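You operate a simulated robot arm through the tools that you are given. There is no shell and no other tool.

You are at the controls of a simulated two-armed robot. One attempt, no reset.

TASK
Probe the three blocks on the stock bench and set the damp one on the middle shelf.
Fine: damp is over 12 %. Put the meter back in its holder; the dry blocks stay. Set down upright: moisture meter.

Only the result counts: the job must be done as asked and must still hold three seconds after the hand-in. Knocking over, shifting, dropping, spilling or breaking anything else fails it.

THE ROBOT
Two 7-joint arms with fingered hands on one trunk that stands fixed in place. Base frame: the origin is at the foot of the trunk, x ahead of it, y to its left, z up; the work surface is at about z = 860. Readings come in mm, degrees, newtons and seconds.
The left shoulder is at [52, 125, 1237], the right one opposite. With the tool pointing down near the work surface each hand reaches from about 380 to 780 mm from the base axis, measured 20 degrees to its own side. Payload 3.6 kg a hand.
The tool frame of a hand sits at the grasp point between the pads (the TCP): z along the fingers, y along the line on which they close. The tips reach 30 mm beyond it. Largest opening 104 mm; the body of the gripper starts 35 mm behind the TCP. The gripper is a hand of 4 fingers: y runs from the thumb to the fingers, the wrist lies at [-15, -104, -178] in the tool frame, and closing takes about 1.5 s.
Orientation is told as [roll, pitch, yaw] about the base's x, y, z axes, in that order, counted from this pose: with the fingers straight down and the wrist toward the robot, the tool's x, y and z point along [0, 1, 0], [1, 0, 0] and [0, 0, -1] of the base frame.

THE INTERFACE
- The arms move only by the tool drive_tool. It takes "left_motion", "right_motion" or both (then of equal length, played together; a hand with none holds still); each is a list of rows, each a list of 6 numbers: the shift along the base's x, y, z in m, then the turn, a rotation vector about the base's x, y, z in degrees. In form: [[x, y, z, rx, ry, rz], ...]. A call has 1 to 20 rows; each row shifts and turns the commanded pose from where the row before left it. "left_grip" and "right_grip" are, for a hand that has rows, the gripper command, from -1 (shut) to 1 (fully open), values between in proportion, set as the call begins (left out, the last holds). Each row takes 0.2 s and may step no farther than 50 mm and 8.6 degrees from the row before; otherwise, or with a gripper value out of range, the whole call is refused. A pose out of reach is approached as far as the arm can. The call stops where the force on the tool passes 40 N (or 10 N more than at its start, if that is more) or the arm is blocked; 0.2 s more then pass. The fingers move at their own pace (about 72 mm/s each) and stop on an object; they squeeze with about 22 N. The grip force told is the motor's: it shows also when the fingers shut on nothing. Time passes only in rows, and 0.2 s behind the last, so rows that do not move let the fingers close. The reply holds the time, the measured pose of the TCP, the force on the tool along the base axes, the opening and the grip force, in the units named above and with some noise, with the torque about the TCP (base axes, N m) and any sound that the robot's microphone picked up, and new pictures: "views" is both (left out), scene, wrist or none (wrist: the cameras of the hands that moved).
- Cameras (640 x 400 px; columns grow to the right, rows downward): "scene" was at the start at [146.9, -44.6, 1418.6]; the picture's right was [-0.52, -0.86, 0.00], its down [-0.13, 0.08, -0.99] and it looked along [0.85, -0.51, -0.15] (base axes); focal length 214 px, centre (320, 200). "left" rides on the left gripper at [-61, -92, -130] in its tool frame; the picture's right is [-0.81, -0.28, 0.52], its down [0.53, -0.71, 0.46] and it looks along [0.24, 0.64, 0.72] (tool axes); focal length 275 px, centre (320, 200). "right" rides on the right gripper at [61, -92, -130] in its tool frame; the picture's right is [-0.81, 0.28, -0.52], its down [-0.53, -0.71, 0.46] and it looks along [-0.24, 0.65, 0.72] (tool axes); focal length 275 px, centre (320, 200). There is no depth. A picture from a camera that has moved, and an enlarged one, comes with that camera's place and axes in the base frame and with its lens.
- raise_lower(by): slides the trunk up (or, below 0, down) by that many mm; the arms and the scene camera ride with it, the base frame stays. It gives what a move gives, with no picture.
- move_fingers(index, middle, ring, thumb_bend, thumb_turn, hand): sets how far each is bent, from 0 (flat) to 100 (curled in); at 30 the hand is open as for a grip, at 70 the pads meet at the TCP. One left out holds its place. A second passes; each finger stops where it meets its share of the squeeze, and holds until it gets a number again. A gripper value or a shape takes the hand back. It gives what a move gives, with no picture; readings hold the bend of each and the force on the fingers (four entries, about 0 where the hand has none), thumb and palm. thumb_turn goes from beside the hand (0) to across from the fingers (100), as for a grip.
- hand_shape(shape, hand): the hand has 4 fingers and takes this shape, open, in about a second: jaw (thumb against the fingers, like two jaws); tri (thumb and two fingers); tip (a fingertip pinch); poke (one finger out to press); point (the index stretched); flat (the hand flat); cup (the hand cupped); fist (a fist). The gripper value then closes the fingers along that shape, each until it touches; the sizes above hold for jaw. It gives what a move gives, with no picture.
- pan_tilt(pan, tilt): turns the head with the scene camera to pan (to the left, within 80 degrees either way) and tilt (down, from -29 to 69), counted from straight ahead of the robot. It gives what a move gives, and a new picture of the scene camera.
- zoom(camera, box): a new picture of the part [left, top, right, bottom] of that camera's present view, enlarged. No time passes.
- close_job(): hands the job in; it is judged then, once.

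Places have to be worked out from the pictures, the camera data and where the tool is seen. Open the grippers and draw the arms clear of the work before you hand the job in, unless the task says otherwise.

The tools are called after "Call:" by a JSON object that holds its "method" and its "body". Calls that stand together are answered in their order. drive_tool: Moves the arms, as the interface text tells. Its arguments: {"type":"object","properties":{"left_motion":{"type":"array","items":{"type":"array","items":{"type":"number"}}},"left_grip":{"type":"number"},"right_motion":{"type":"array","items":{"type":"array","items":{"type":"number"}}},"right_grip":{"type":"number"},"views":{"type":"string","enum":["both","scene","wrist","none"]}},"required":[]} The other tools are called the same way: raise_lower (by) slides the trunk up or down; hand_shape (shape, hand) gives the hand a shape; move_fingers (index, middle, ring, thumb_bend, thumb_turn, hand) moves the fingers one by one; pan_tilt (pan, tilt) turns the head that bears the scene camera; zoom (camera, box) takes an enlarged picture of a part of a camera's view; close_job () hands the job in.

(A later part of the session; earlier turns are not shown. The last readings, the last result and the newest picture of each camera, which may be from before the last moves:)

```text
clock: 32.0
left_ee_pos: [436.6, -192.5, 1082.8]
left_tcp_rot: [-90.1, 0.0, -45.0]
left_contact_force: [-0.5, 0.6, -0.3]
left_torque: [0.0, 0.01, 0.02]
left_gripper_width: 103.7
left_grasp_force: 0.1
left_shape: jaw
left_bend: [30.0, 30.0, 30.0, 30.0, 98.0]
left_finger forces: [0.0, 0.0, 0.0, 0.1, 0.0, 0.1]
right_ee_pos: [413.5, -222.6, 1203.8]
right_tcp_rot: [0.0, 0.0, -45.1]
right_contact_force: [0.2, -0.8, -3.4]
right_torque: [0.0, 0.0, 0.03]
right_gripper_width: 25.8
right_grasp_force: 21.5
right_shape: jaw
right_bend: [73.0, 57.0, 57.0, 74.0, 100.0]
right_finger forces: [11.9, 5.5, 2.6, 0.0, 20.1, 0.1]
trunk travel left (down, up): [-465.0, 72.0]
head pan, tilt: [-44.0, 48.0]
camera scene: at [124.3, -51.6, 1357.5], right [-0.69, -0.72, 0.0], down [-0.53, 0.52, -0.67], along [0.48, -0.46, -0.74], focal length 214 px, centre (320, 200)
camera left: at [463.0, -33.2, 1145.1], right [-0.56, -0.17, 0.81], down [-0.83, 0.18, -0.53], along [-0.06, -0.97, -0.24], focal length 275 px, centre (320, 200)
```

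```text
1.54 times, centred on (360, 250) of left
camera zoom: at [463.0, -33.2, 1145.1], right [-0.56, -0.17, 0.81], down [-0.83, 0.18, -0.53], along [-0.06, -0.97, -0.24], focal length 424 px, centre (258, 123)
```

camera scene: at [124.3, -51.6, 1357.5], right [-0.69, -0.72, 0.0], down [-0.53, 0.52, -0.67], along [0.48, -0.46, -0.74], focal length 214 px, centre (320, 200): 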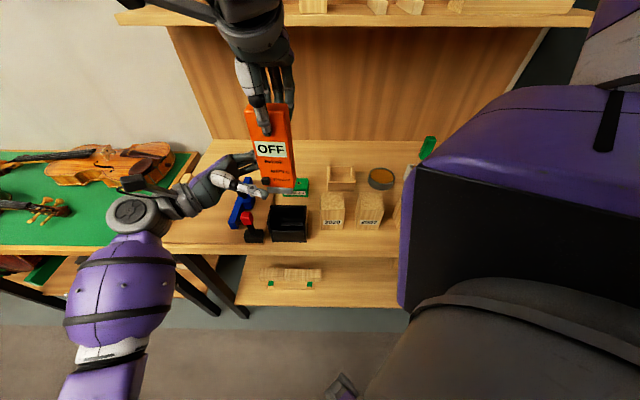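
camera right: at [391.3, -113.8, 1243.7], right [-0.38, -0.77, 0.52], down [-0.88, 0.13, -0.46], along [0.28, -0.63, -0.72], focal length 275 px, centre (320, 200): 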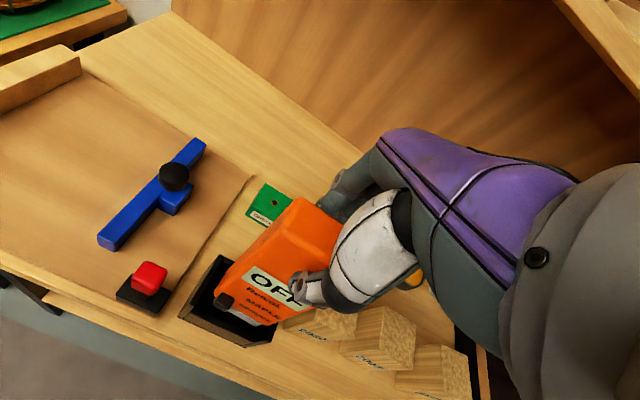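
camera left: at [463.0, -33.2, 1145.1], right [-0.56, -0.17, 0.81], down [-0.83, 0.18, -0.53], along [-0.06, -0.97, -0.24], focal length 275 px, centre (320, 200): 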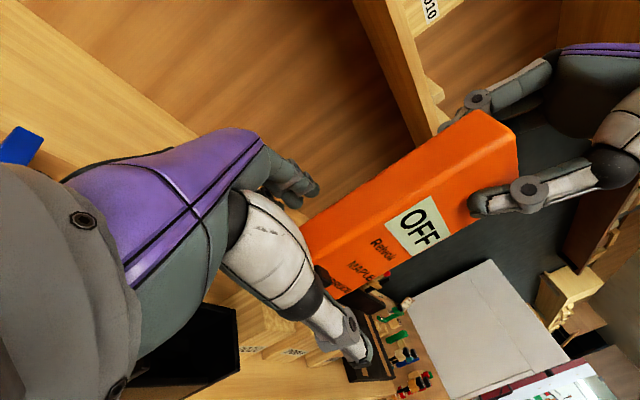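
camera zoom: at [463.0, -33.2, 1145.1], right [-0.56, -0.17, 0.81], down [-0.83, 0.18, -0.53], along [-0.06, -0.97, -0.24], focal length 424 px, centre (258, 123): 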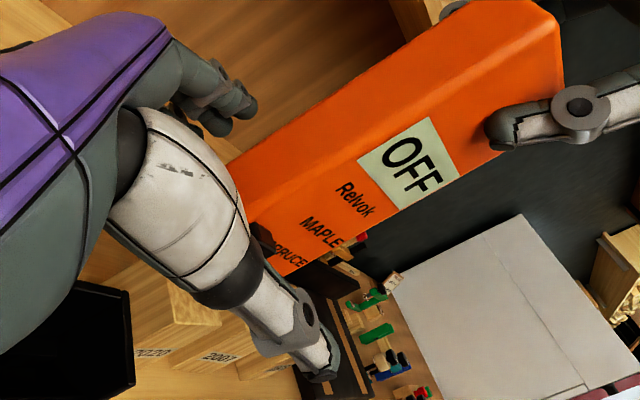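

The thumb would land a bit too deep and low, so I'll retract 8 mm, raise 4 mm, and partly close the left hand to about 58 mm opening.

Call:
{"method": "drive_tool", "body": {"left_motion": [[0.0057, 0.0057, 0.004, 0, 0, 0], [0, 0, 0, 0, 0, 0], [0, 0, 0, 0, 0, 0], [0, 0, 0, 0, 0, 0]], "left_grip": 0.12, "views": "none"}}

Call:
{"method": "zoom", "body": {"camera": "scene", "box": [210, 110, 320, 210]}}

Call:
{"method": "zoom", "body": {"camera": "right", "box": [120, 120, 440, 380]}}

Call:
{"method": "zoom", "body": {"camera": "left", "box": [200, 120, 520, 380]}}

```text
clock: 33.0
left_ee_pos: [441.5, -185.7, 1088.8]
left_tcp_rot: [-90.2, 0.0, -45.1]
left_contact_force: [0.6, -0.1, 0.5]
left_torque: [0.0, -0.02, 0.0]
left_gripper_width: 58.5
left_grasp_force: 0.1
left_shape: jaw
left_bend: [74.0, 42.0, 39.0, 66.0, 100.0]
left_finger forces: [0.1, 0.0, 0.0, 0.0, 0.1, 0.1]
right_ee_pos: [413.9, -221.6, 1203.9]
right_tcp_rot: [0.1, 0.0, -45.1]
right_contact_force: [0.4, 0.1, -2.5]
right_torque: [-0.01, -0.01, -0.02]
right_gripper_width: 26.0
right_grasp_force: 21.7
right_shape: jaw
right_bend: [73.0, 57.0, 57.0, 74.0, 100.0]
right_finger forces: [11.9, 5.7, 2.7, 0.1, 20.0, 0.1]
trunk travel left (down, up): [-465.0, 72.0]
head pan, tilt: [-44.0, 48.0]
```

```text
4.00 times, centred on (265, 160) of scene
camera zoom: at [124.2, -51.7, 1357.5], right [-0.69, -0.72, 0.0], down [-0.53, 0.52, -0.67], along [0.48, -0.46, -0.74], focal length 858 px, centre (540, 360)
```

zoom: 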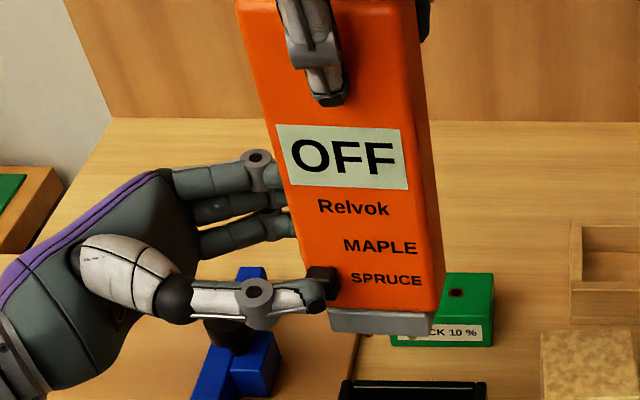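

```text
1.54 times, centred on (280, 250) of right
camera zoom: at [392.1, -114.5, 1334.2], right [-0.38, -0.77, 0.52], down [-0.88, 0.13, -0.46], along [0.28, -0.63, -0.72], focal length 424 px, centre (382, 123)
```

zoom: 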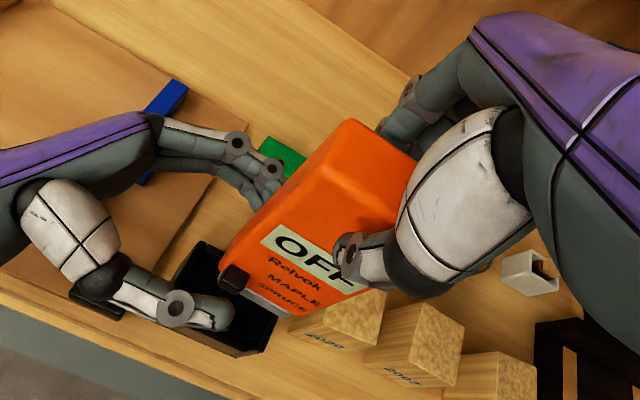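

```text
1.54 times, centred on (360, 250) of left
camera zoom: at [469.1, -27.5, 1149.2], right [-0.56, -0.17, 0.81], down [-0.83, 0.18, -0.53], along [-0.06, -0.97, -0.24], focal length 424 px, centre (258, 123)
```

zoom: 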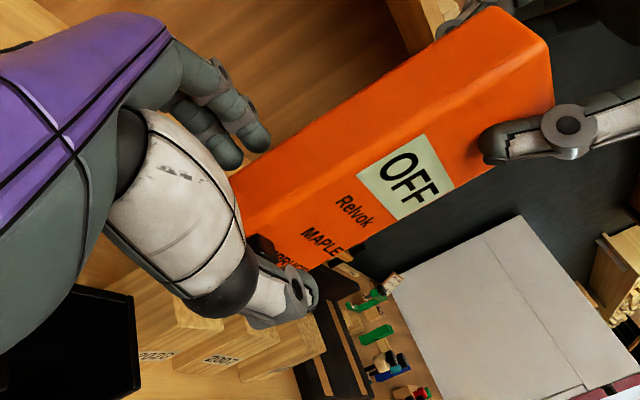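

Thumb tip is in front of the button and fingers are behind the meter. I'll close in small steps, watching the forces and the display.

Call:
{"method": "drive_tool", "body": {"left_motion": [[0, 0, -0.003, 0, 0, 0], [0, 0, 0, 0, 0, 0], [0, 0, 0, 0, 0, 0]], "left_grip": -0.19, "views": "none"}}

Call:
{"method": "zoom", "body": {"camera": "scene", "box": [210, 110, 320, 210]}}

Call:
{"method": "zoom", "body": {"camera": "right", "box": [170, 160, 370, 340]}}

```text
clock: 33.8
left_ee_pos: [441.3, -186.3, 1084.2]
left_tcp_rot: [-90.1, 0.0, -45.0]
left_contact_force: [-0.5, -0.4, -0.4]
left_torque: [-0.01, -0.02, 0.0]
left_gripper_width: 42.6
left_grasp_force: 0.0
left_shape: jaw
left_bend: [74.0, 49.0, 45.0, 72.0, 100.0]
left_finger forces: [0.0, 0.1, 0.0, 0.0, 0.3, 0.0]
right_ee_pos: [414.1, -222.8, 1203.3]
right_tcp_rot: [-0.1, 0.0, -45.1]
right_contact_force: [0.4, -1.0, -1.7]
right_torque: [-0.03, 0.0, -0.03]
right_gripper_width: 26.0
right_grasp_force: 22.0
right_shape: jaw
right_bend: [73.0, 57.0, 57.0, 74.0, 100.0]
right_finger forces: [11.9, 5.6, 2.6, 0.0, 20.0, 0.1]
trunk travel left (down, up): [-465.0, 72.0]
head pan, tilt: [-44.0, 48.0]
```

```text
4.00 times, centred on (265, 160) of scene
camera zoom: at [124.3, -51.6, 1357.5], right [-0.69, -0.72, 0.0], down [-0.53, 0.52, -0.67], along [0.48, -0.46, -0.74], focal length 858 px, centre (540, 360)
```

zoom: 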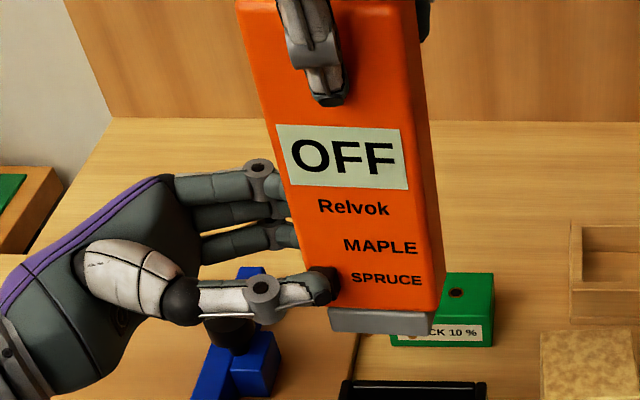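

```text
2.22 times, centred on (270, 250) of right
camera zoom: at [392.1, -114.4, 1334.2], right [-0.38, -0.77, 0.52], down [-0.88, 0.13, -0.46], along [0.28, -0.63, -0.72], focal length 612 px, centre (431, 89)
```

zoom: 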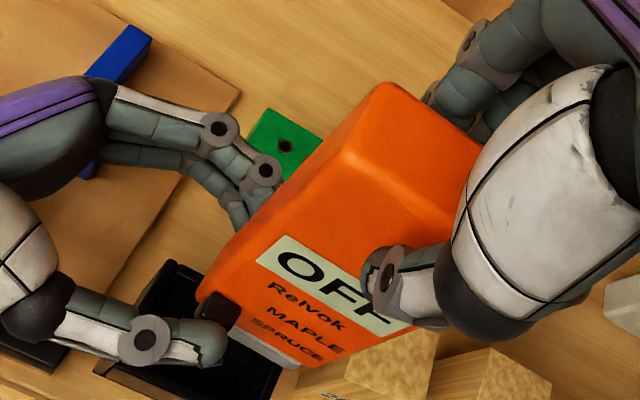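

The thumb seems to be just touching the button. I'll close a few millimetres more.

Call:
{"method": "drive_tool", "body": {"left_motion": [[0, 0, 0, 0, 0, 0], [0, 0, 0, 0, 0, 0]], "left_grip": -0.26, "views": "none"}}

Call:
{"method": "zoom", "body": {"camera": "scene", "box": [210, 110, 320, 210]}}

Call:
{"method": "zoom", "body": {"camera": "right", "box": [170, 160, 370, 340]}}

```text
clock: 34.4
left_ee_pos: [441.9, -185.9, 1085.7]
left_tcp_rot: [-90.1, 0.0, -45.0]
left_contact_force: [0.9, -0.1, 1.1]
left_torque: [-0.03, 0.02, -0.01]
left_gripper_width: 31.6
left_grasp_force: 22.2
left_shape: jaw
left_bend: [74.0, 54.0, 52.0, 77.0, 100.0]
left_finger forces: [11.8, 6.4, 2.6, 0.1, 21.8, 0.0]
right_ee_pos: [414.7, -222.7, 1203.7]
right_tcp_rot: [-0.1, -0.1, -45.0]
right_contact_force: [-0.5, 0.9, -3.7]
right_torque: [0.15, 0.08, 0.06]
right_gripper_width: 25.8
right_grasp_force: 22.0
right_shape: jaw
right_bend: [73.0, 57.0, 57.0, 74.0, 100.0]
right_finger forces: [11.6, 5.4, 3.0, 0.1, 21.5, 0.0]
trunk travel left (down, up): [-465.0, 72.0]
head pan, tilt: [-44.0, 48.0]
```

```text
4.00 times, centred on (265, 160) of scene
camera zoom: at [124.2, -51.6, 1357.5], right [-0.69, -0.72, 0.0], down [-0.53, 0.52, -0.67], along [0.48, -0.46, -0.74], focal length 858 px, centre (540, 360)
```

zoom: 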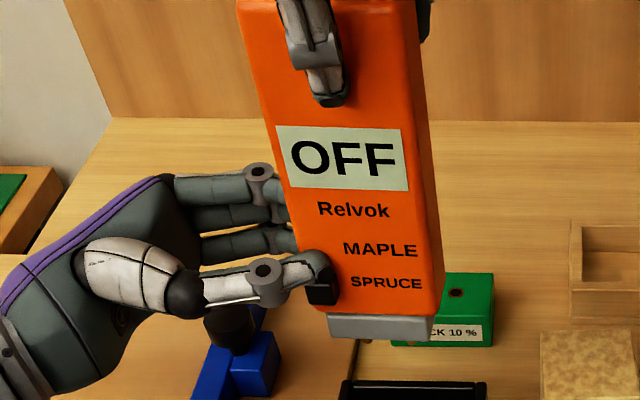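

```text
2.22 times, centred on (270, 250) of right
camera zoom: at [392.1, -114.4, 1334.1], right [-0.38, -0.77, 0.52], down [-0.88, 0.13, -0.46], along [0.28, -0.63, -0.72], focal length 612 px, centre (431, 89)
```

zoom: 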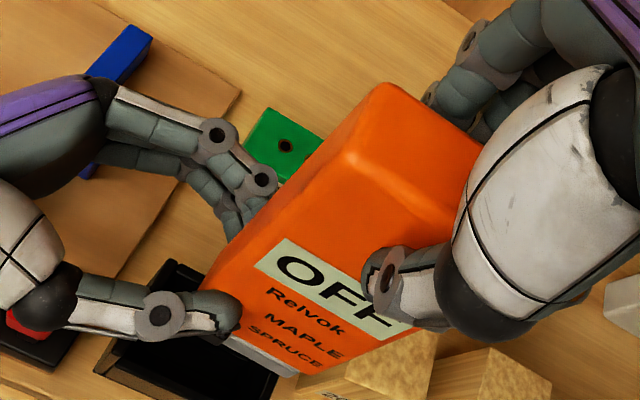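

The thumb landed just above the button and the display still reads OFF. I'll open, lower the left hand by 10 mm, and close again.

Call:
{"method": "drive_tool", "body": {"left_motion": [[0, 0, 0, 0, 0, 0], [0, 0, 0, 0, 0, 0], [0, 0, -0.005, 0, 0, 0], [0, 0, -0.005, 0, 0, 0], [0, 0, 0, 0, 0, 0]], "left_grip": 0.05, "views": "none"}}

Call:
{"method": "zoom", "body": {"camera": "scene", "box": [210, 110, 320, 210]}}

Call:
{"method": "drive_tool", "body": {"left_motion": [[0, 0, 0, 0, 0, 0], [0, 0, 0, 0, 0, 0], [0, 0, 0, 0, 0, 0]], "left_grip": -0.26, "views": "none"}}

Call:
{"method": "zoom", "body": {"camera": "scene", "box": [210, 110, 320, 210]}}

Call:
{"method": "zoom", "body": {"camera": "right", "box": [170, 160, 370, 340]}}

```text
clock: 35.6
left_ee_pos: [441.1, -184.9, 1074.1]
left_tcp_rot: [-90.1, -0.1, -45.0]
left_contact_force: [0.7, 0.7, 0.3]
left_torque: [0.04, 0.0, 0.0]
left_gripper_width: 54.1
left_grasp_force: 0.0
left_shape: jaw
left_bend: [74.0, 44.0, 40.0, 69.0, 100.0]
left_finger forces: [0.1, 0.0, 0.0, 0.0, 0.0, 0.0]
right_ee_pos: [414.1, -222.2, 1203.6]
right_tcp_rot: [0.0, -0.1, -45.1]
right_contact_force: [-0.1, -0.1, -2.3]
right_torque: [-0.05, 0.0, 0.02]
right_gripper_width: 25.6
right_grasp_force: 22.0
right_shape: jaw
right_bend: [73.0, 57.0, 57.0, 74.0, 100.0]
right_finger forces: [12.6, 5.4, 2.7, 0.0, 20.6, 0.1]
trunk travel left (down, up): [-465.0, 72.0]
head pan, tilt: [-44.0, 48.0]
```

```text
4.00 times, centred on (265, 160) of scene
camera zoom: at [124.2, -51.6, 1357.5], right [-0.69, -0.72, 0.0], down [-0.53, 0.52, -0.67], along [0.48, -0.46, -0.74], focal length 858 px, centre (540, 360)
```

zoom: 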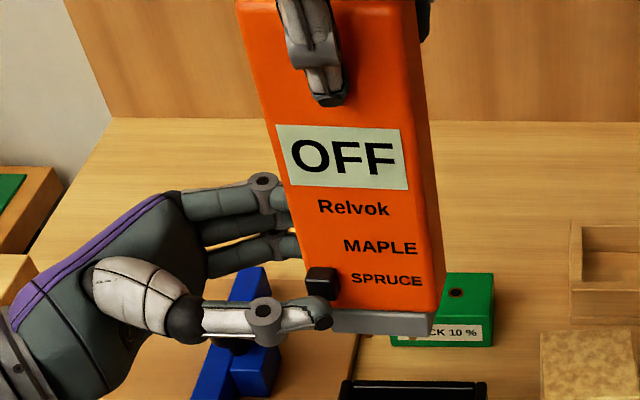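

```text
clock: 36.4
left_ee_pos: [442.0, -186.3, 1075.8]
left_tcp_rot: [-90.1, 0.0, -45.1]
left_contact_force: [-0.1, 0.3, -0.1]
left_torque: [-0.03, -0.04, -0.04]
left_gripper_width: 38.0
left_grasp_force: 22.1
left_shape: jaw
left_bend: [74.0, 52.0, 49.0, 73.0, 100.0]
left_finger forces: [10.9, 6.1, 2.7, 0.0, 19.8, 0.1]
right_ee_pos: [414.4, -223.3, 1203.9]
right_tcp_rot: [-0.1, 0.0, -45.1]
right_contact_force: [0.4, -0.5, -1.9]
right_torque: [0.02, 0.0, 0.02]
right_gripper_width: 25.9
right_grasp_force: 21.8
right_shape: jaw
right_bend: [73.0, 57.0, 57.0, 74.0, 100.0]
right_finger forces: [12.5, 5.6, 2.9, 0.0, 20.7, 0.1]
trunk travel left (down, up): [-465.0, 72.0]
head pan, tilt: [-44.0, 48.0]
```

```text
4.00 times, centred on (265, 160) of scene
camera zoom: at [124.2, -51.6, 1357.5], right [-0.69, -0.72, 0.0], down [-0.53, 0.52, -0.67], along [0.48, -0.46, -0.74], focal length 858 px, centre (540, 360)
```

zoom: 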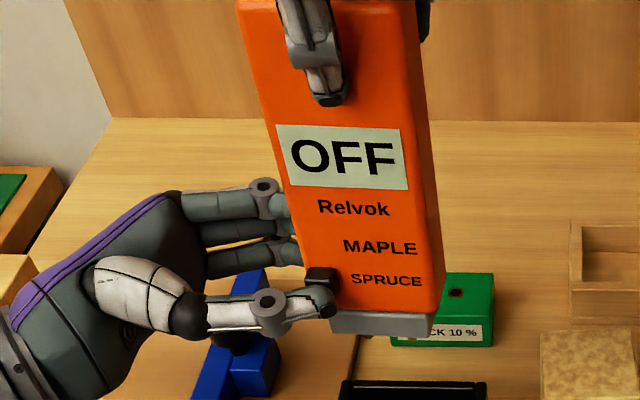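

```text
2.22 times, centred on (270, 250) of right
camera zoom: at [392.1, -114.5, 1334.2], right [-0.38, -0.77, 0.52], down [-0.88, 0.13, -0.46], along [0.28, -0.63, -0.72], focal length 612 px, centre (431, 89)
```

zoom: 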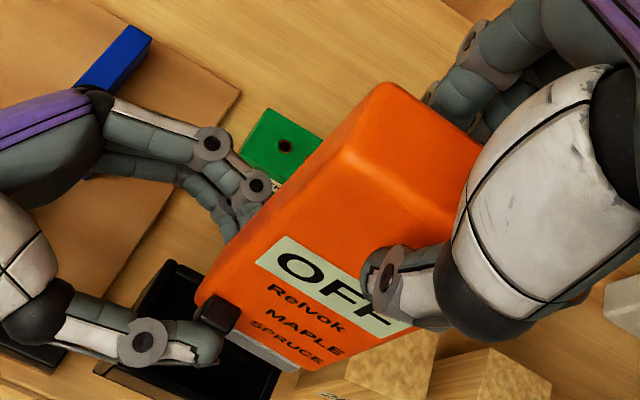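

The thumb now squeezes the button with about 20 N but the display still says OFF. I'll release and see whether the display or the button has changed.

Call:
{"method": "drive_tool", "body": {"left_motion": [[0, 0, 0, 0, 0, 0], [0, 0, 0, 0, 0, 0], [0, 0, 0, 0, 0, 0]], "left_grip": 0.2, "views": "none"}}

Call:
{"method": "zoom", "body": {"camera": "scene", "box": [235, 130, 305, 195]}}

Call:
{"method": "zoom", "body": {"camera": "right", "box": [170, 160, 370, 340]}}

```text
clock: 37.2
left_ee_pos: [441.4, -185.7, 1074.4]
left_tcp_rot: [-90.1, 0.1, -45.0]
left_contact_force: [0.6, 0.1, 0.7]
left_torque: [0.02, 0.0, 0.03]
left_gripper_width: 61.9
left_grasp_force: 0.0
left_shape: jaw
left_bend: [29.0, 41.0, 37.0, 65.0, 100.0]
left_finger forces: [0.1, 0.1, 0.0, 0.0, 0.0, 0.0]
right_ee_pos: [414.0, -223.9, 1203.7]
right_tcp_rot: [0.0, 0.0, -45.1]
right_contact_force: [1.1, 0.5, -2.2]
right_torque: [-0.02, 0.0, -0.03]
right_gripper_width: 25.6
right_grasp_force: 22.2
right_shape: jaw
right_bend: [73.0, 57.0, 57.0, 74.0, 100.0]
right_finger forces: [12.6, 5.4, 2.8, 0.0, 20.8, 0.0]
trunk travel left (down, up): [-465.0, 72.0]
head pan, tilt: [-44.0, 48.0]
```

```text
6.15 times, centred on (270, 162) of scene
camera zoom: at [124.3, -51.6, 1357.5], right [-0.69, -0.72, 0.0], down [-0.53, 0.52, -0.67], along [0.48, -0.46, -0.74], focal length 1320 px, centre (628, 431)
```

zoom: 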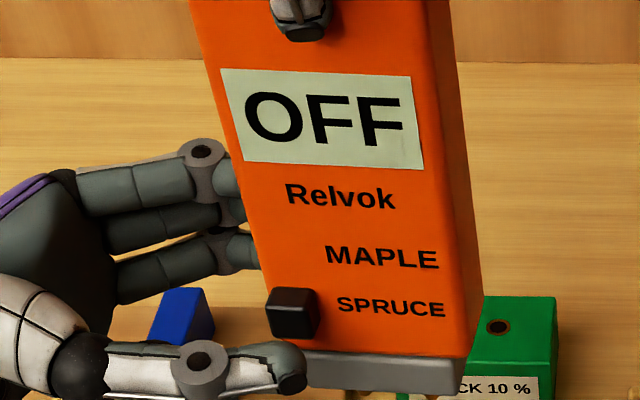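

```text
2.22 times, centred on (270, 250) of right
camera zoom: at [392.1, -114.5, 1334.2], right [-0.38, -0.77, 0.52], down [-0.88, 0.13, -0.46], along [0.28, -0.63, -0.72], focal length 612 px, centre (431, 89)
```

zoom: 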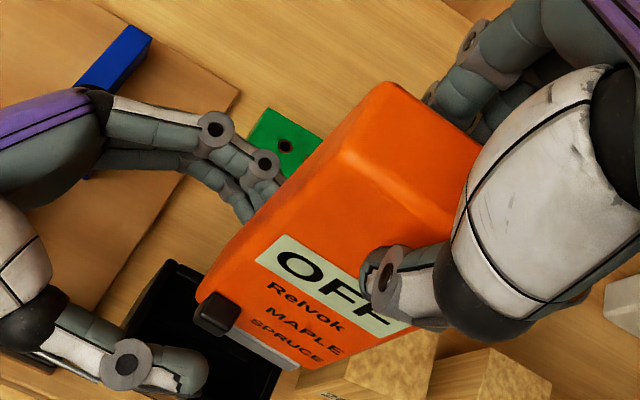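

The black knob lines up with SPRUCE and may be a push-button after all; my thumb only covered its lower edge. I'll re-centre (4 mm up, 4 mm further in) and press once more fully.

Call:
{"method": "drive_tool", "body": {"left_motion": [[-0.0028, -0.0028, 0.004, 0, 0, 0], [0, 0, 0, 0, 0, 0]], "left_grip": 0.0, "views": "none"}}

Call:
{"method": "drive_tool", "body": {"left_motion": [[0, 0, 0, 0, 0, 0], [0, 0, 0, 0, 0, 0], [0, 0, 0, 0, 0, 0]], "left_grip": -0.4, "views": "none"}}

Call:
{"method": "zoom", "body": {"camera": "scene", "box": [235, 130, 305, 195]}}

Call:
{"method": "zoom", "body": {"camera": "right", "box": [170, 160, 370, 340]}}

```text
clock: 37.8
left_ee_pos: [438.8, -188.3, 1079.5]
left_tcp_rot: [-90.1, 0.0, -44.9]
left_contact_force: [-0.2, -0.2, 0.1]
left_torque: [-0.01, -0.03, 0.02]
left_gripper_width: 52.5
left_grasp_force: 0.1
left_shape: jaw
left_bend: [74.0, 44.0, 41.0, 69.0, 100.0]
left_finger forces: [0.0, 0.1, 0.0, 0.0, 0.1, 0.0]
right_ee_pos: [414.3, -222.0, 1203.1]
right_tcp_rot: [0.0, 0.0, -45.1]
right_contact_force: [-0.4, 0.3, -2.3]
right_torque: [0.01, -0.01, 0.03]
right_gripper_width: 25.8
right_grasp_force: 22.3
right_shape: jaw
right_bend: [73.0, 57.0, 57.0, 74.0, 100.0]
right_finger forces: [12.6, 5.4, 2.7, 0.0, 20.8, 0.0]
trunk travel left (down, up): [-465.0, 72.0]
head pan, tilt: [-44.0, 48.0]
```

```text
clock: 38.6
left_ee_pos: [439.0, -187.5, 1078.6]
left_tcp_rot: [-90.1, -0.1, -45.0]
left_contact_force: [0.5, -0.4, -0.1]
left_torque: [-0.07, -0.05, -0.04]
left_gripper_width: 37.9
left_grasp_force: 22.1
left_shape: jaw
left_bend: [74.0, 52.0, 49.0, 73.0, 100.0]
left_finger forces: [10.9, 6.1, 2.7, 0.0, 20.0, 0.0]
right_ee_pos: [414.5, -221.8, 1203.7]
right_tcp_rot: [-0.1, 0.0, -45.1]
right_contact_force: [0.9, 0.4, -2.4]
right_torque: [0.04, 0.03, 0.04]
right_gripper_width: 25.8
right_grasp_force: 21.8
right_shape: jaw
right_bend: [73.0, 57.0, 57.0, 74.0, 100.0]
right_finger forces: [12.5, 5.6, 2.9, 0.0, 20.7, 0.1]
trunk travel left (down, up): [-465.0, 72.0]
head pan, tilt: [-44.0, 48.0]
```

```text
6.15 times, centred on (270, 162) of scene
camera zoom: at [124.3, -51.6, 1357.5], right [-0.69, -0.72, 0.0], down [-0.53, 0.52, -0.67], along [0.48, -0.46, -0.74], focal length 1320 px, centre (628, 431)
```

zoom: 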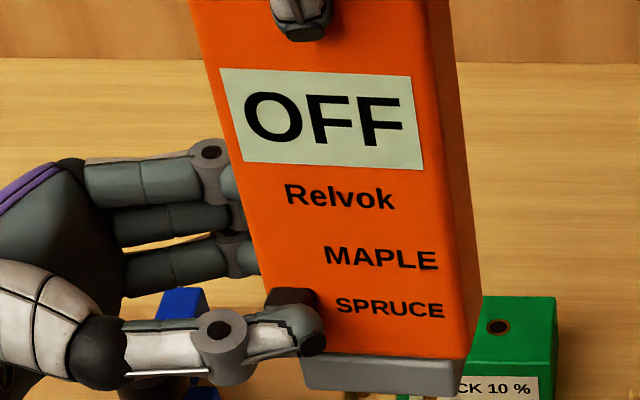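

```text
2.22 times, centred on (270, 250) of right
camera zoom: at [392.1, -114.5, 1334.2], right [-0.38, -0.77, 0.52], down [-0.88, 0.13, -0.46], along [0.28, -0.63, -0.72], focal length 612 px, centre (431, 89)
```

zoom: 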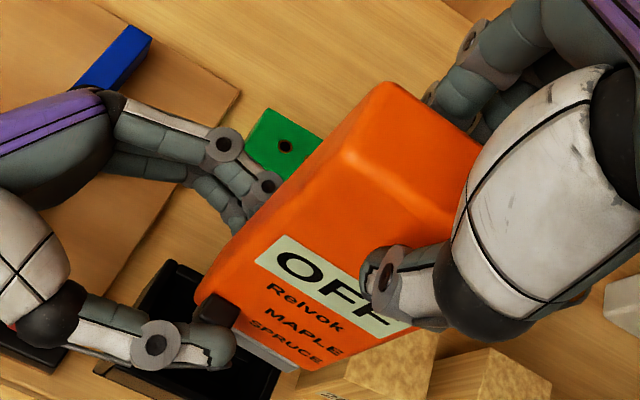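

A square, full 20 N press changes nothing, so the knob is a slide selector (now at SPRUCE) and the meter probably wakes on contact. I'll release, withdraw the left hand along the bench, and go and probe a block.

Call:
{"method": "drive_tool", "body": {"left_motion": [[0, 0, 0, 0, 0, 0], [0, 0, 0, 0, 0, 0], [0, 0, 0, 0, 0, 0], [0.02, 0.02, 0, 0, 0, 0], [0.03, 0.03, 0, 0, 0, 0], [0.03, 0.03, 0, 0, 0, 0], [0.03, 0.03, 0.005, 0, 0, 0], [0.015, 0.015, 0.005, 0, 0, 0]], "left_grip": 1, "views": "both"}}

```text
clock: 40.4
left_ee_pos: [541.3, -84.8, 1084.0]
left_tcp_rot: [-90.2, 0.2, -45.1]
left_contact_force: [0.3, 0.6, 0.6]
left_torque: [-0.04, 0.04, 0.02]
left_gripper_width: 103.9
left_grasp_force: 0.2
left_shape: jaw
left_bend: [30.0, 30.0, 30.0, 30.0, 98.0]
left_finger forces: [0.0, 0.1, 0.0, 0.0, 0.1, 0.0]
left hand out of reach, approached as far as the arm can: row 7, 8
right_ee_pos: [414.8, -222.3, 1204.8]
right_tcp_rot: [0.0, 0.0, -45.2]
right_contact_force: [-0.3, 0.6, -3.1]
right_torque: [-0.01, -0.01, 0.03]
right_gripper_width: 25.9
right_grasp_force: 22.1
right_shape: jaw
right_bend: [73.0, 58.0, 58.0, 74.0, 100.0]
right_finger forces: [12.7, 5.5, 2.7, 0.0, 20.7, 0.1]
trunk travel left (down, up): [-465.0, 72.0]
head pan, tilt: [-44.0, 48.0]
camera scene: at [124.2, -51.1, 1357.5], right [-0.69, -0.72, 0.0], down [-0.53, 0.52, -0.67], along [0.48, -0.47, -0.74], focal length 214 px, centre (320, 200)
camera left: at [568.7, 74.2, 1145.2], right [-0.56, -0.17, 0.81], down [-0.83, 0.18, -0.53], along [-0.06, -0.97, -0.24], focal length 275 px, centre (320, 200)
```

scene: 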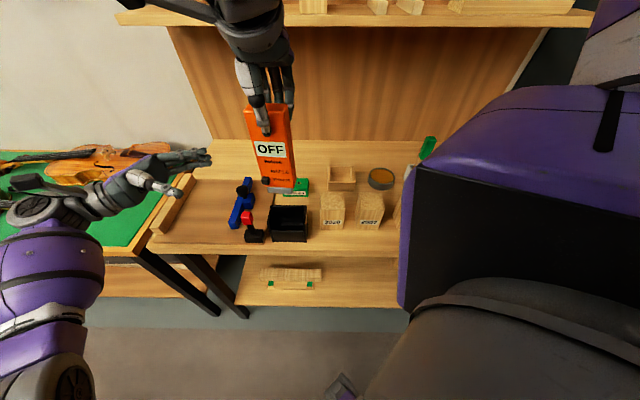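
left: 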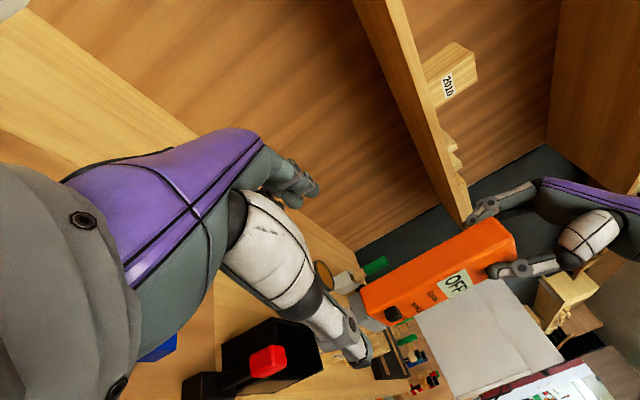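

Let me zoom on the meter's foot and pins from both cameras to find the pin tips relative to the hand.

Call:
{"method": "zoom", "body": {"camera": "left", "box": [330, 220, 450, 370]}}

Call:
{"method": "zoom", "body": {"camera": "scene", "box": [240, 140, 320, 210]}}

```text
2.67 times, centred on (390, 295) of left
camera zoom: at [568.7, 74.2, 1145.2], right [-0.56, -0.17, 0.81], down [-0.83, 0.18, -0.53], along [-0.06, -0.97, -0.24], focal length 734 px, centre (133, -53)
```

zoom: 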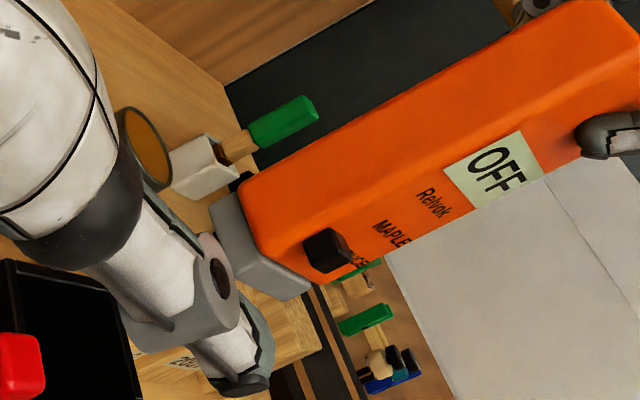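

```text
5.71 times, centred on (280, 175) of scene
camera zoom: at [124.2, -51.1, 1357.5], right [-0.69, -0.72, 0.0], down [-0.53, 0.52, -0.67], along [0.48, -0.47, -0.74], focal length 1226 px, centre (549, 343)
```

zoom: 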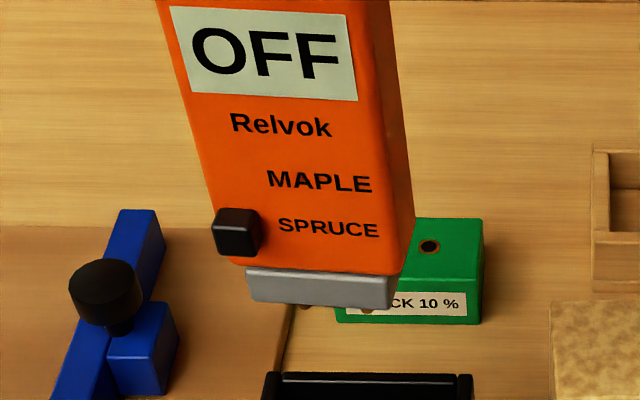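

The meter is slightly rolled in the grip (its foot about 8 mm left of its top). I'll measure the fore-aft tilt with another side view before correcting.

Call:
{"method": "zoom", "body": {"camera": "left", "box": [350, 200, 530, 340]}}

Call:
{"method": "zoom", "body": {"camera": "scene", "box": [235, 90, 315, 210]}}

```text
2.86 times, centred on (440, 270) of left
camera zoom: at [568.7, 74.2, 1145.2], right [-0.56, -0.17, 0.81], down [-0.83, 0.18, -0.53], along [-0.06, -0.97, -0.24], focal length 786 px, centre (-23, 0)
```

zoom: 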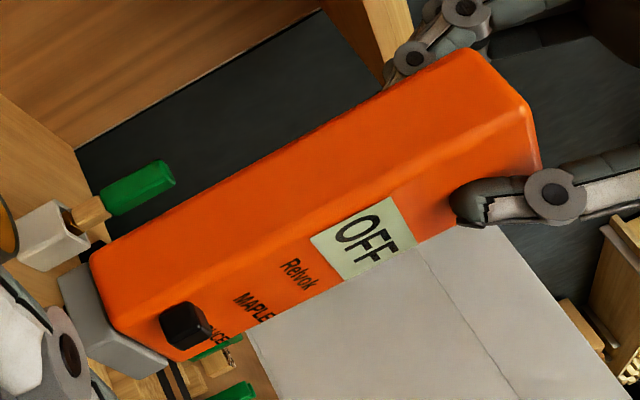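

```text
3.33 times, centred on (275, 150) of scene
camera zoom: at [124.2, -51.1, 1357.5], right [-0.69, -0.72, 0.0], down [-0.53, 0.52, -0.67], along [0.48, -0.47, -0.74], focal length 715 px, centre (470, 367)
```

zoom: 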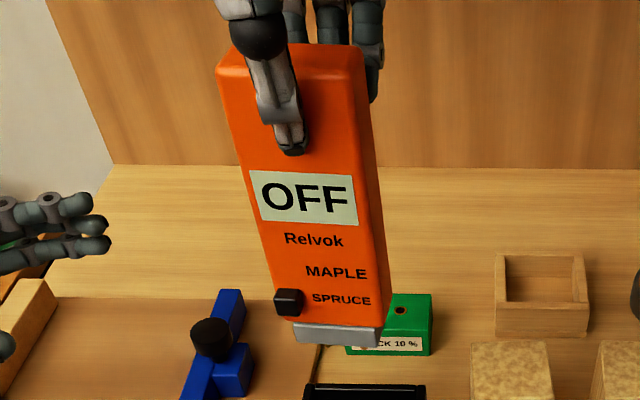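

Roll is about 2° and yaw about 1.5°; I'll correct both while carrying the meter over block 2020 (centre about d=489, s=25), stopping with the pins roughly 25 mm above its top.

Call:
{"method": "drive_tool", "body": {"right_motion": [[-0.0126, -0.0273, 0, -0.35, 0.35, 0.375], [-0.0126, -0.0273, 0, -0.35, 0.35, 0.375], [-0.0126, -0.0273, 0, -0.35, 0.35, 0.375], [-0.0126, -0.0273, 0, -0.35, 0.35, 0.375], [0, 0, -0.02, 0, 0, 0], [0, 0, -0.018, 0, 0, 0], [0, 0, 0, 0, 0, 0]], "views": "both"}}

Call:
{"method": "zoom", "body": {"camera": "scene", "box": [270, 90, 400, 240]}}

Call:
{"method": "zoom", "body": {"camera": "right", "box": [120, 120, 440, 380]}}

```text
clock: 42.0
left_ee_pos: [541.6, -84.2, 1084.6]
left_tcp_rot: [-90.1, 0.2, -45.0]
left_contact_force: [1.5, 0.2, -0.2]
left_torque: [0.03, 0.01, -0.01]
left_gripper_width: 103.9
left_grasp_force: 0.1
left_shape: jaw
left_bend: [30.0, 30.0, 30.0, 30.0, 98.0]
left_finger forces: [0.0, 0.1, 0.0, 0.0, 0.0, 0.1]
right_ee_pos: [361.5, -330.8, 1163.6]
right_tcp_rot: [-1.8, 0.0, -43.5]
right_contact_force: [0.0, 0.4, -2.3]
right_torque: [-0.01, -0.01, 0.01]
right_gripper_width: 26.0
right_grasp_force: 22.4
right_shape: jaw
right_bend: [73.0, 58.0, 58.0, 74.0, 100.0]
right_finger forces: [12.5, 5.3, 2.6, 0.0, 20.5, 0.1]
trunk travel left (down, up): [-465.0, 72.0]
head pan, tilt: [-44.0, 48.0]
camera scene: at [124.3, -51.4, 1357.5], right [-0.69, -0.72, 0.0], down [-0.53, 0.52, -0.67], along [0.48, -0.46, -0.74], focal length 214 px, centre (320, 200)
camera right: at [340.7, -220.5, 1292.3], right [-0.35, -0.76, 0.54], down [-0.89, 0.09, -0.44], along [0.28, -0.64, -0.72], focal length 275 px, centre (320, 200)
```

scene: 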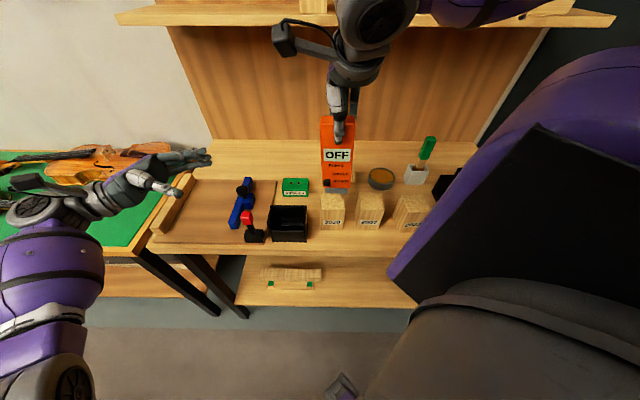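
right: 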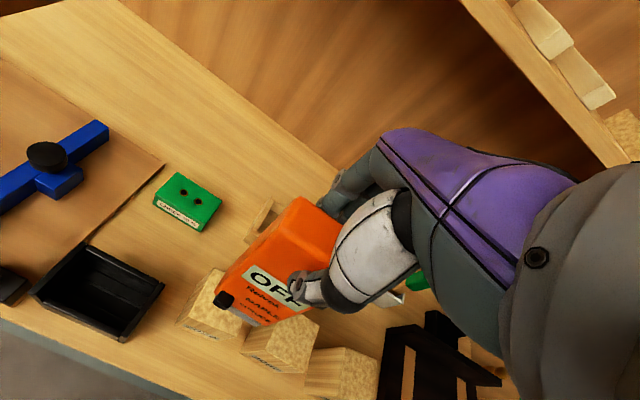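

```text
2.67 times, centred on (335, 165) of scene
camera zoom: at [124.3, -51.4, 1357.5], right [-0.69, -0.72, 0.0], down [-0.53, 0.52, -0.67], along [0.48, -0.46, -0.74], focal length 572 px, centre (280, 293)
```

zoom: 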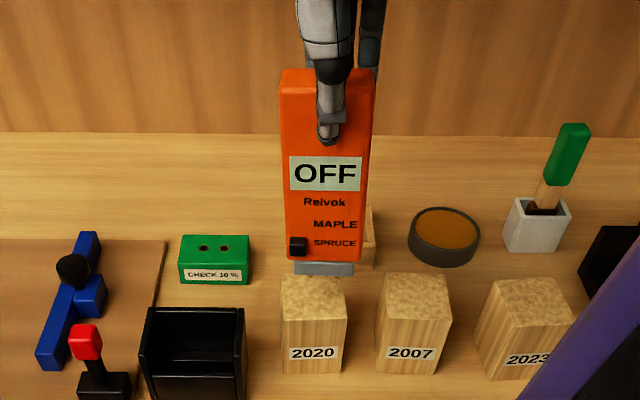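

```text
1.54 times, centred on (280, 250) of right
camera zoom: at [340.7, -220.5, 1292.3], right [-0.35, -0.76, 0.54], down [-0.89, 0.09, -0.44], along [0.28, -0.64, -0.72], focal length 424 px, centre (382, 123)
```

zoom: 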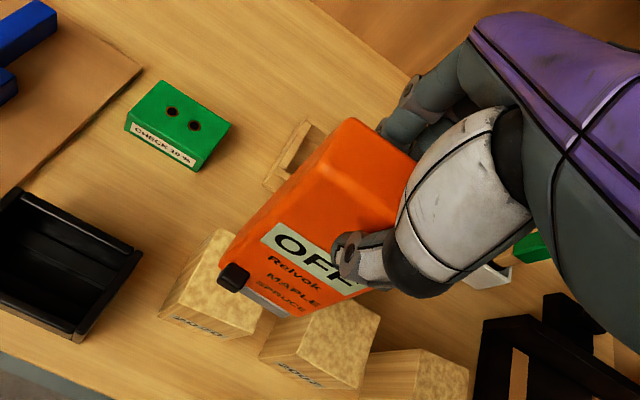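

The meter hangs plumb above block 2020. I'll shift 3 mm left and descend 20 mm, then creep down while watching the force.

Call:
{"method": "drive_tool", "body": {"right_motion": [[0.002, 0.002, -0.01, 0, 0, 0], [0, 0, -0.01, 0, 0, 0], [0, 0, 0, 0, 0, 0]], "views": "none"}}

Call:
{"method": "zoom", "body": {"camera": "scene", "box": [290, 130, 370, 240]}}

Call:
{"method": "zoom", "body": {"camera": "left", "box": [340, 180, 560, 360]}}

```text
clock: 42.8
left_ee_pos: [540.7, -84.7, 1083.9]
left_tcp_rot: [-90.0, 0.1, -45.0]
left_contact_force: [-0.2, 0.0, 0.2]
left_torque: [0.01, 0.01, 0.02]
left_gripper_width: 104.0
left_grasp_force: 0.0
left_shape: jaw
left_bend: [30.0, 30.0, 30.0, 30.0, 98.0]
left_finger forces: [0.1, 0.0, 0.0, 0.0, 0.0, 0.0]
right_ee_pos: [364.3, -330.2, 1144.5]
right_tcp_rot: [-1.9, -0.1, -43.4]
right_contact_force: [-0.1, 1.0, -1.9]
right_torque: [-0.04, -0.05, 0.0]
right_gripper_width: 26.1
right_grasp_force: 21.9
right_shape: jaw
right_bend: [73.0, 58.0, 58.0, 74.0, 100.0]
right_finger forces: [12.5, 5.3, 2.6, 0.1, 20.4, 0.0]
trunk travel left (down, up): [-465.0, 72.0]
head pan, tilt: [-44.0, 48.0]
```

```text
3.64 times, centred on (330, 185) of scene
camera zoom: at [124.2, -51.5, 1357.5], right [-0.69, -0.72, 0.0], down [-0.53, 0.52, -0.67], along [0.48, -0.46, -0.74], focal length 780 px, centre (284, 254)
```

zoom: 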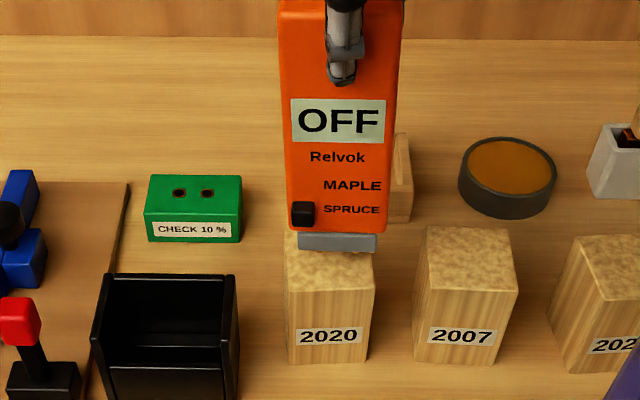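

```text
2.22 times, centred on (450, 270) of left
camera zoom: at [568.6, 73.7, 1145.4], right [-0.56, -0.17, 0.81], down [-0.83, 0.18, -0.53], along [-0.06, -0.97, -0.24], focal length 612 px, centre (31, 44)
```

zoom: 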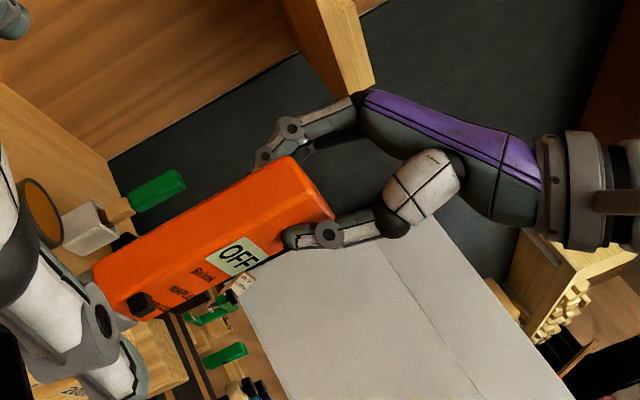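

Still free. I'll creep down in 3–4 mm steps now.

Call:
{"method": "drive_tool", "body": {"right_motion": [[0, 0, -0.004, 0, 0, 0], [0, 0, 0, 0, 0, 0]], "views": "none"}}

Call:
{"method": "drive_tool", "body": {"right_motion": [[0, 0, -0.003, 0, 0, 0], [0, 0, 0, 0, 0, 0]], "views": "none"}}

Call:
{"method": "zoom", "body": {"camera": "scene", "box": [290, 130, 370, 240]}}

```text
clock: 43.4
left_ee_pos: [541.8, -84.7, 1084.5]
left_tcp_rot: [-90.1, 0.0, -44.9]
left_contact_force: [-0.9, 0.3, -0.5]
left_torque: [0.01, 0.01, -0.02]
left_gripper_width: 103.7
left_grasp_force: 0.0
left_shape: jaw
left_bend: [30.0, 30.0, 30.0, 30.0, 98.0]
left_finger forces: [0.0, 0.1, 0.0, 0.0, 0.1, 0.1]
right_ee_pos: [364.0, -329.8, 1139.4]
right_tcp_rot: [-2.0, 0.0, -43.5]
right_contact_force: [0.5, 0.1, -3.4]
right_torque: [0.04, 0.01, -0.03]
right_gripper_width: 25.7
right_grasp_force: 21.7
right_shape: jaw
right_bend: [73.0, 58.0, 58.0, 74.0, 100.0]
right_finger forces: [12.5, 5.3, 2.6, 0.0, 20.3, 0.1]
trunk travel left (down, up): [-465.0, 72.0]
head pan, tilt: [-44.0, 48.0]
```

```text
clock: 44.0
left_ee_pos: [540.9, -84.4, 1084.2]
left_tcp_rot: [-90.1, 0.2, -45.0]
left_contact_force: [0.0, 0.6, 0.2]
left_torque: [-0.01, 0.02, -0.03]
left_gripper_width: 104.5
left_grasp_force: 0.1
left_shape: jaw
left_bend: [30.0, 30.0, 30.0, 30.0, 98.0]
left_finger forces: [0.0, 0.1, 0.1, 0.1, 0.0, 0.0]
right_ee_pos: [363.5, -331.3, 1136.0]
right_tcp_rot: [-1.9, 0.0, -43.5]
right_contact_force: [0.1, 0.3, -3.0]
right_torque: [-0.03, 0.02, -0.02]
right_gripper_width: 25.9
right_grasp_force: 22.2
right_shape: jaw
right_bend: [73.0, 58.0, 58.0, 74.0, 100.0]
right_finger forces: [12.5, 5.3, 2.6, 0.0, 20.3, 0.0]
trunk travel left (down, up): [-465.0, 72.0]
head pan, tilt: [-44.0, 48.0]
```

```text
3.64 times, centred on (330, 185) of scene
camera zoom: at [124.2, -51.6, 1357.5], right [-0.69, -0.72, 0.0], down [-0.53, 0.52, -0.67], along [0.48, -0.46, -0.74], focal length 780 px, centre (284, 254)
```

zoom: 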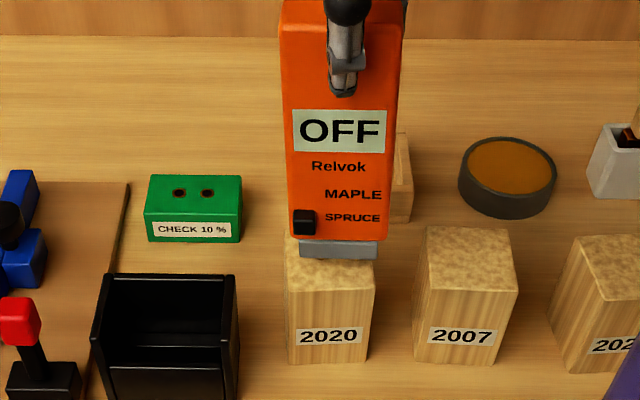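

No contact yet. I'll continue down in small steps.

Call:
{"method": "drive_tool", "body": {"right_motion": [[0, 0, -0.003, 0, 0, 0], [0, 0, 0, 0, 0, 0]], "views": "none"}}

Call:
{"method": "drive_tool", "body": {"right_motion": [[0, 0, -0.003, 0, 0, 0], [0, 0, 0, 0, 0, 0]], "views": "none"}}

Call:
{"method": "zoom", "body": {"camera": "scene", "box": [290, 130, 370, 240]}}

```text
clock: 44.6
left_ee_pos: [540.1, -85.2, 1084.5]
left_tcp_rot: [-90.1, 0.0, -45.0]
left_contact_force: [0.0, 0.4, -0.5]
left_torque: [0.0, 0.01, -0.04]
left_gripper_width: 103.7
left_grasp_force: 0.0
left_shape: jaw
left_bend: [30.0, 30.0, 30.0, 30.0, 98.0]
left_finger forces: [0.0, 0.1, 0.0, 0.0, 0.1, 0.1]
right_ee_pos: [363.4, -331.4, 1134.0]
right_tcp_rot: [-1.9, 0.0, -43.5]
right_contact_force: [0.1, -0.3, 3.8]
right_torque: [-0.02, 0.03, -0.01]
right_gripper_width: 26.1
right_grasp_force: 21.9
right_shape: jaw
right_bend: [73.0, 58.0, 58.0, 74.0, 100.0]
right_finger forces: [12.9, 5.5, 2.7, 0.0, 20.9, 0.0]
trunk travel left (down, up): [-465.0, 72.0]
head pan, tilt: [-44.0, 48.0]
```

```text
clock: 45.2
left_ee_pos: [541.2, -85.2, 1085.0]
left_tcp_rot: [-90.1, -0.1, -44.9]
left_contact_force: [0.1, 0.6, 0.4]
left_torque: [0.02, -0.03, -0.02]
left_gripper_width: 104.2
left_grasp_force: 0.0
left_shape: jaw
left_bend: [30.0, 30.0, 30.0, 30.0, 98.0]
left_finger forces: [0.0, 0.0, 0.1, 0.1, 0.1, 0.0]
right_ee_pos: [362.0, -329.3, 1133.0]
right_tcp_rot: [-1.8, -0.3, -43.5]
right_contact_force: [-1.2, -1.9, 20.8]
right_torque: [-0.05, 0.1, 0.01]
right_gripper_width: 26.9
right_grasp_force: 22.1
right_shape: jaw
right_bend: [74.0, 57.0, 58.0, 74.0, 100.0]
right_finger forces: [14.3, 6.8, 3.2, 0.0, 24.4, 0.1]
trunk travel left (down, up): [-465.0, 72.0]
head pan, tilt: [-44.0, 48.0]
```

```text
3.64 times, centred on (330, 185) of scene
camera zoom: at [122.8, -50.8, 1357.9], right [-0.69, -0.72, 0.0], down [-0.53, 0.52, -0.67], along [0.48, -0.47, -0.74], focal length 780 px, centre (284, 254)
```

zoom: 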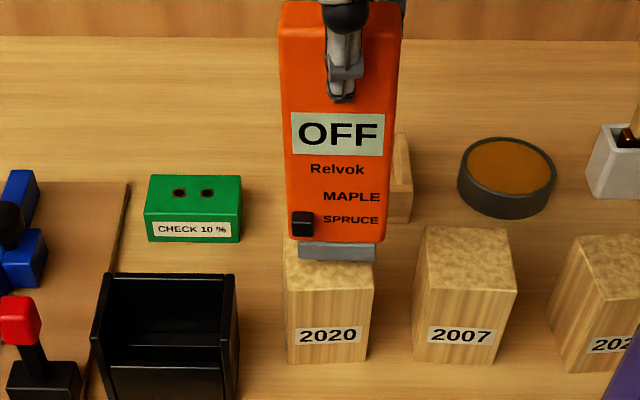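

The pins are firmly on the block (about 20 N) but the display still reads OFF, so the meter has to be switched on first. I'll lift off the block by 25 mm and study the knob closely.

Call:
{"method": "drive_tool", "body": {"right_motion": [[0, 0, 0.005, 0, 0, 0], [0, 0, 0.01, 0, 0, 0], [0, 0, 0.015, 0, 0, 0], [0, 0, 0, 0, 0, 0]], "views": "none"}}

Call:
{"method": "zoom", "body": {"camera": "scene", "box": [318, 170, 350, 195]}}

Call:
{"method": "zoom", "body": {"camera": "right", "box": [190, 260, 290, 340]}}

Call:
{"method": "zoom", "body": {"camera": "left", "box": [360, 240, 440, 300]}}

```text
clock: 46.2
left_ee_pos: [540.8, -85.1, 1084.0]
left_tcp_rot: [-90.1, 0.1, -45.0]
left_contact_force: [-0.8, -0.2, 0.2]
left_torque: [-0.01, 0.05, -0.01]
left_gripper_width: 103.6
left_grasp_force: 0.2
left_shape: jaw
left_bend: [30.0, 30.0, 30.0, 30.0, 98.0]
left_finger forces: [0.1, 0.0, 0.0, 0.0, 0.1, 0.0]
right_ee_pos: [363.9, -329.5, 1161.4]
right_tcp_rot: [-2.1, 0.0, -43.4]
right_contact_force: [-0.2, 0.2, -2.5]
right_torque: [0.02, 0.01, 0.01]
right_gripper_width: 26.5
right_grasp_force: 22.3
right_shape: jaw
right_bend: [73.0, 58.0, 58.0, 74.0, 100.0]
right_finger forces: [13.1, 5.4, 2.6, 0.1, 21.3, 0.0]
trunk travel left (down, up): [-465.0, 72.0]
head pan, tilt: [-44.0, 48.0]
```

```text
16.00 times, centred on (334, 182) of scene
camera zoom: at [124.3, -51.7, 1357.4], right [-0.69, -0.72, 0.0], down [-0.53, 0.52, -0.67], along [0.48, -0.46, -0.74], focal length 3432 px, centre (96, 480)
```

zoom: 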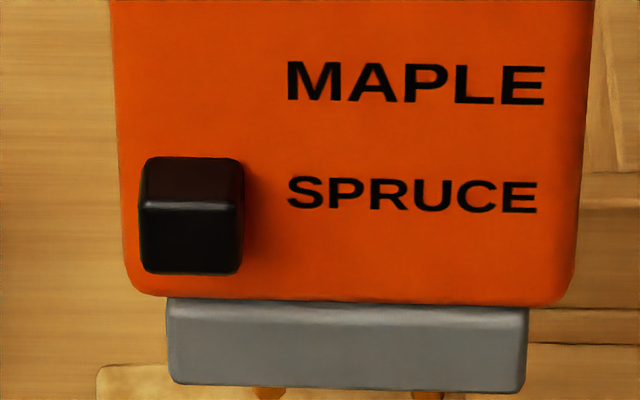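

```text
5.00 times, centred on (240, 300) of right
camera zoom: at [342.3, -219.8, 1288.8], right [-0.35, -0.76, 0.54], down [-0.89, 0.09, -0.44], along [0.28, -0.64, -0.72], focal length 1376 px, centre (720, -300)
```

zoom: 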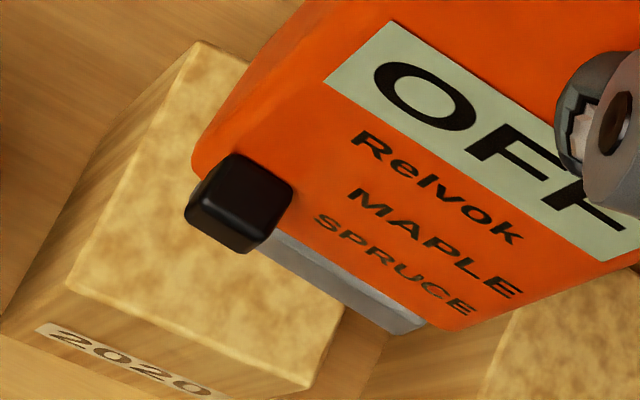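

```text
6.67 times, centred on (400, 270) of left
camera zoom: at [568.7, 73.6, 1145.2], right [-0.56, -0.17, 0.81], down [-0.83, 0.18, -0.53], along [-0.06, -0.97, -0.24], focal length 1835 px, centre (-213, -267)
```

zoom: 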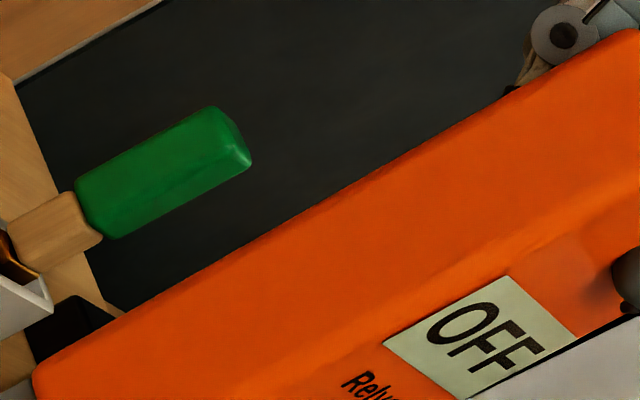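

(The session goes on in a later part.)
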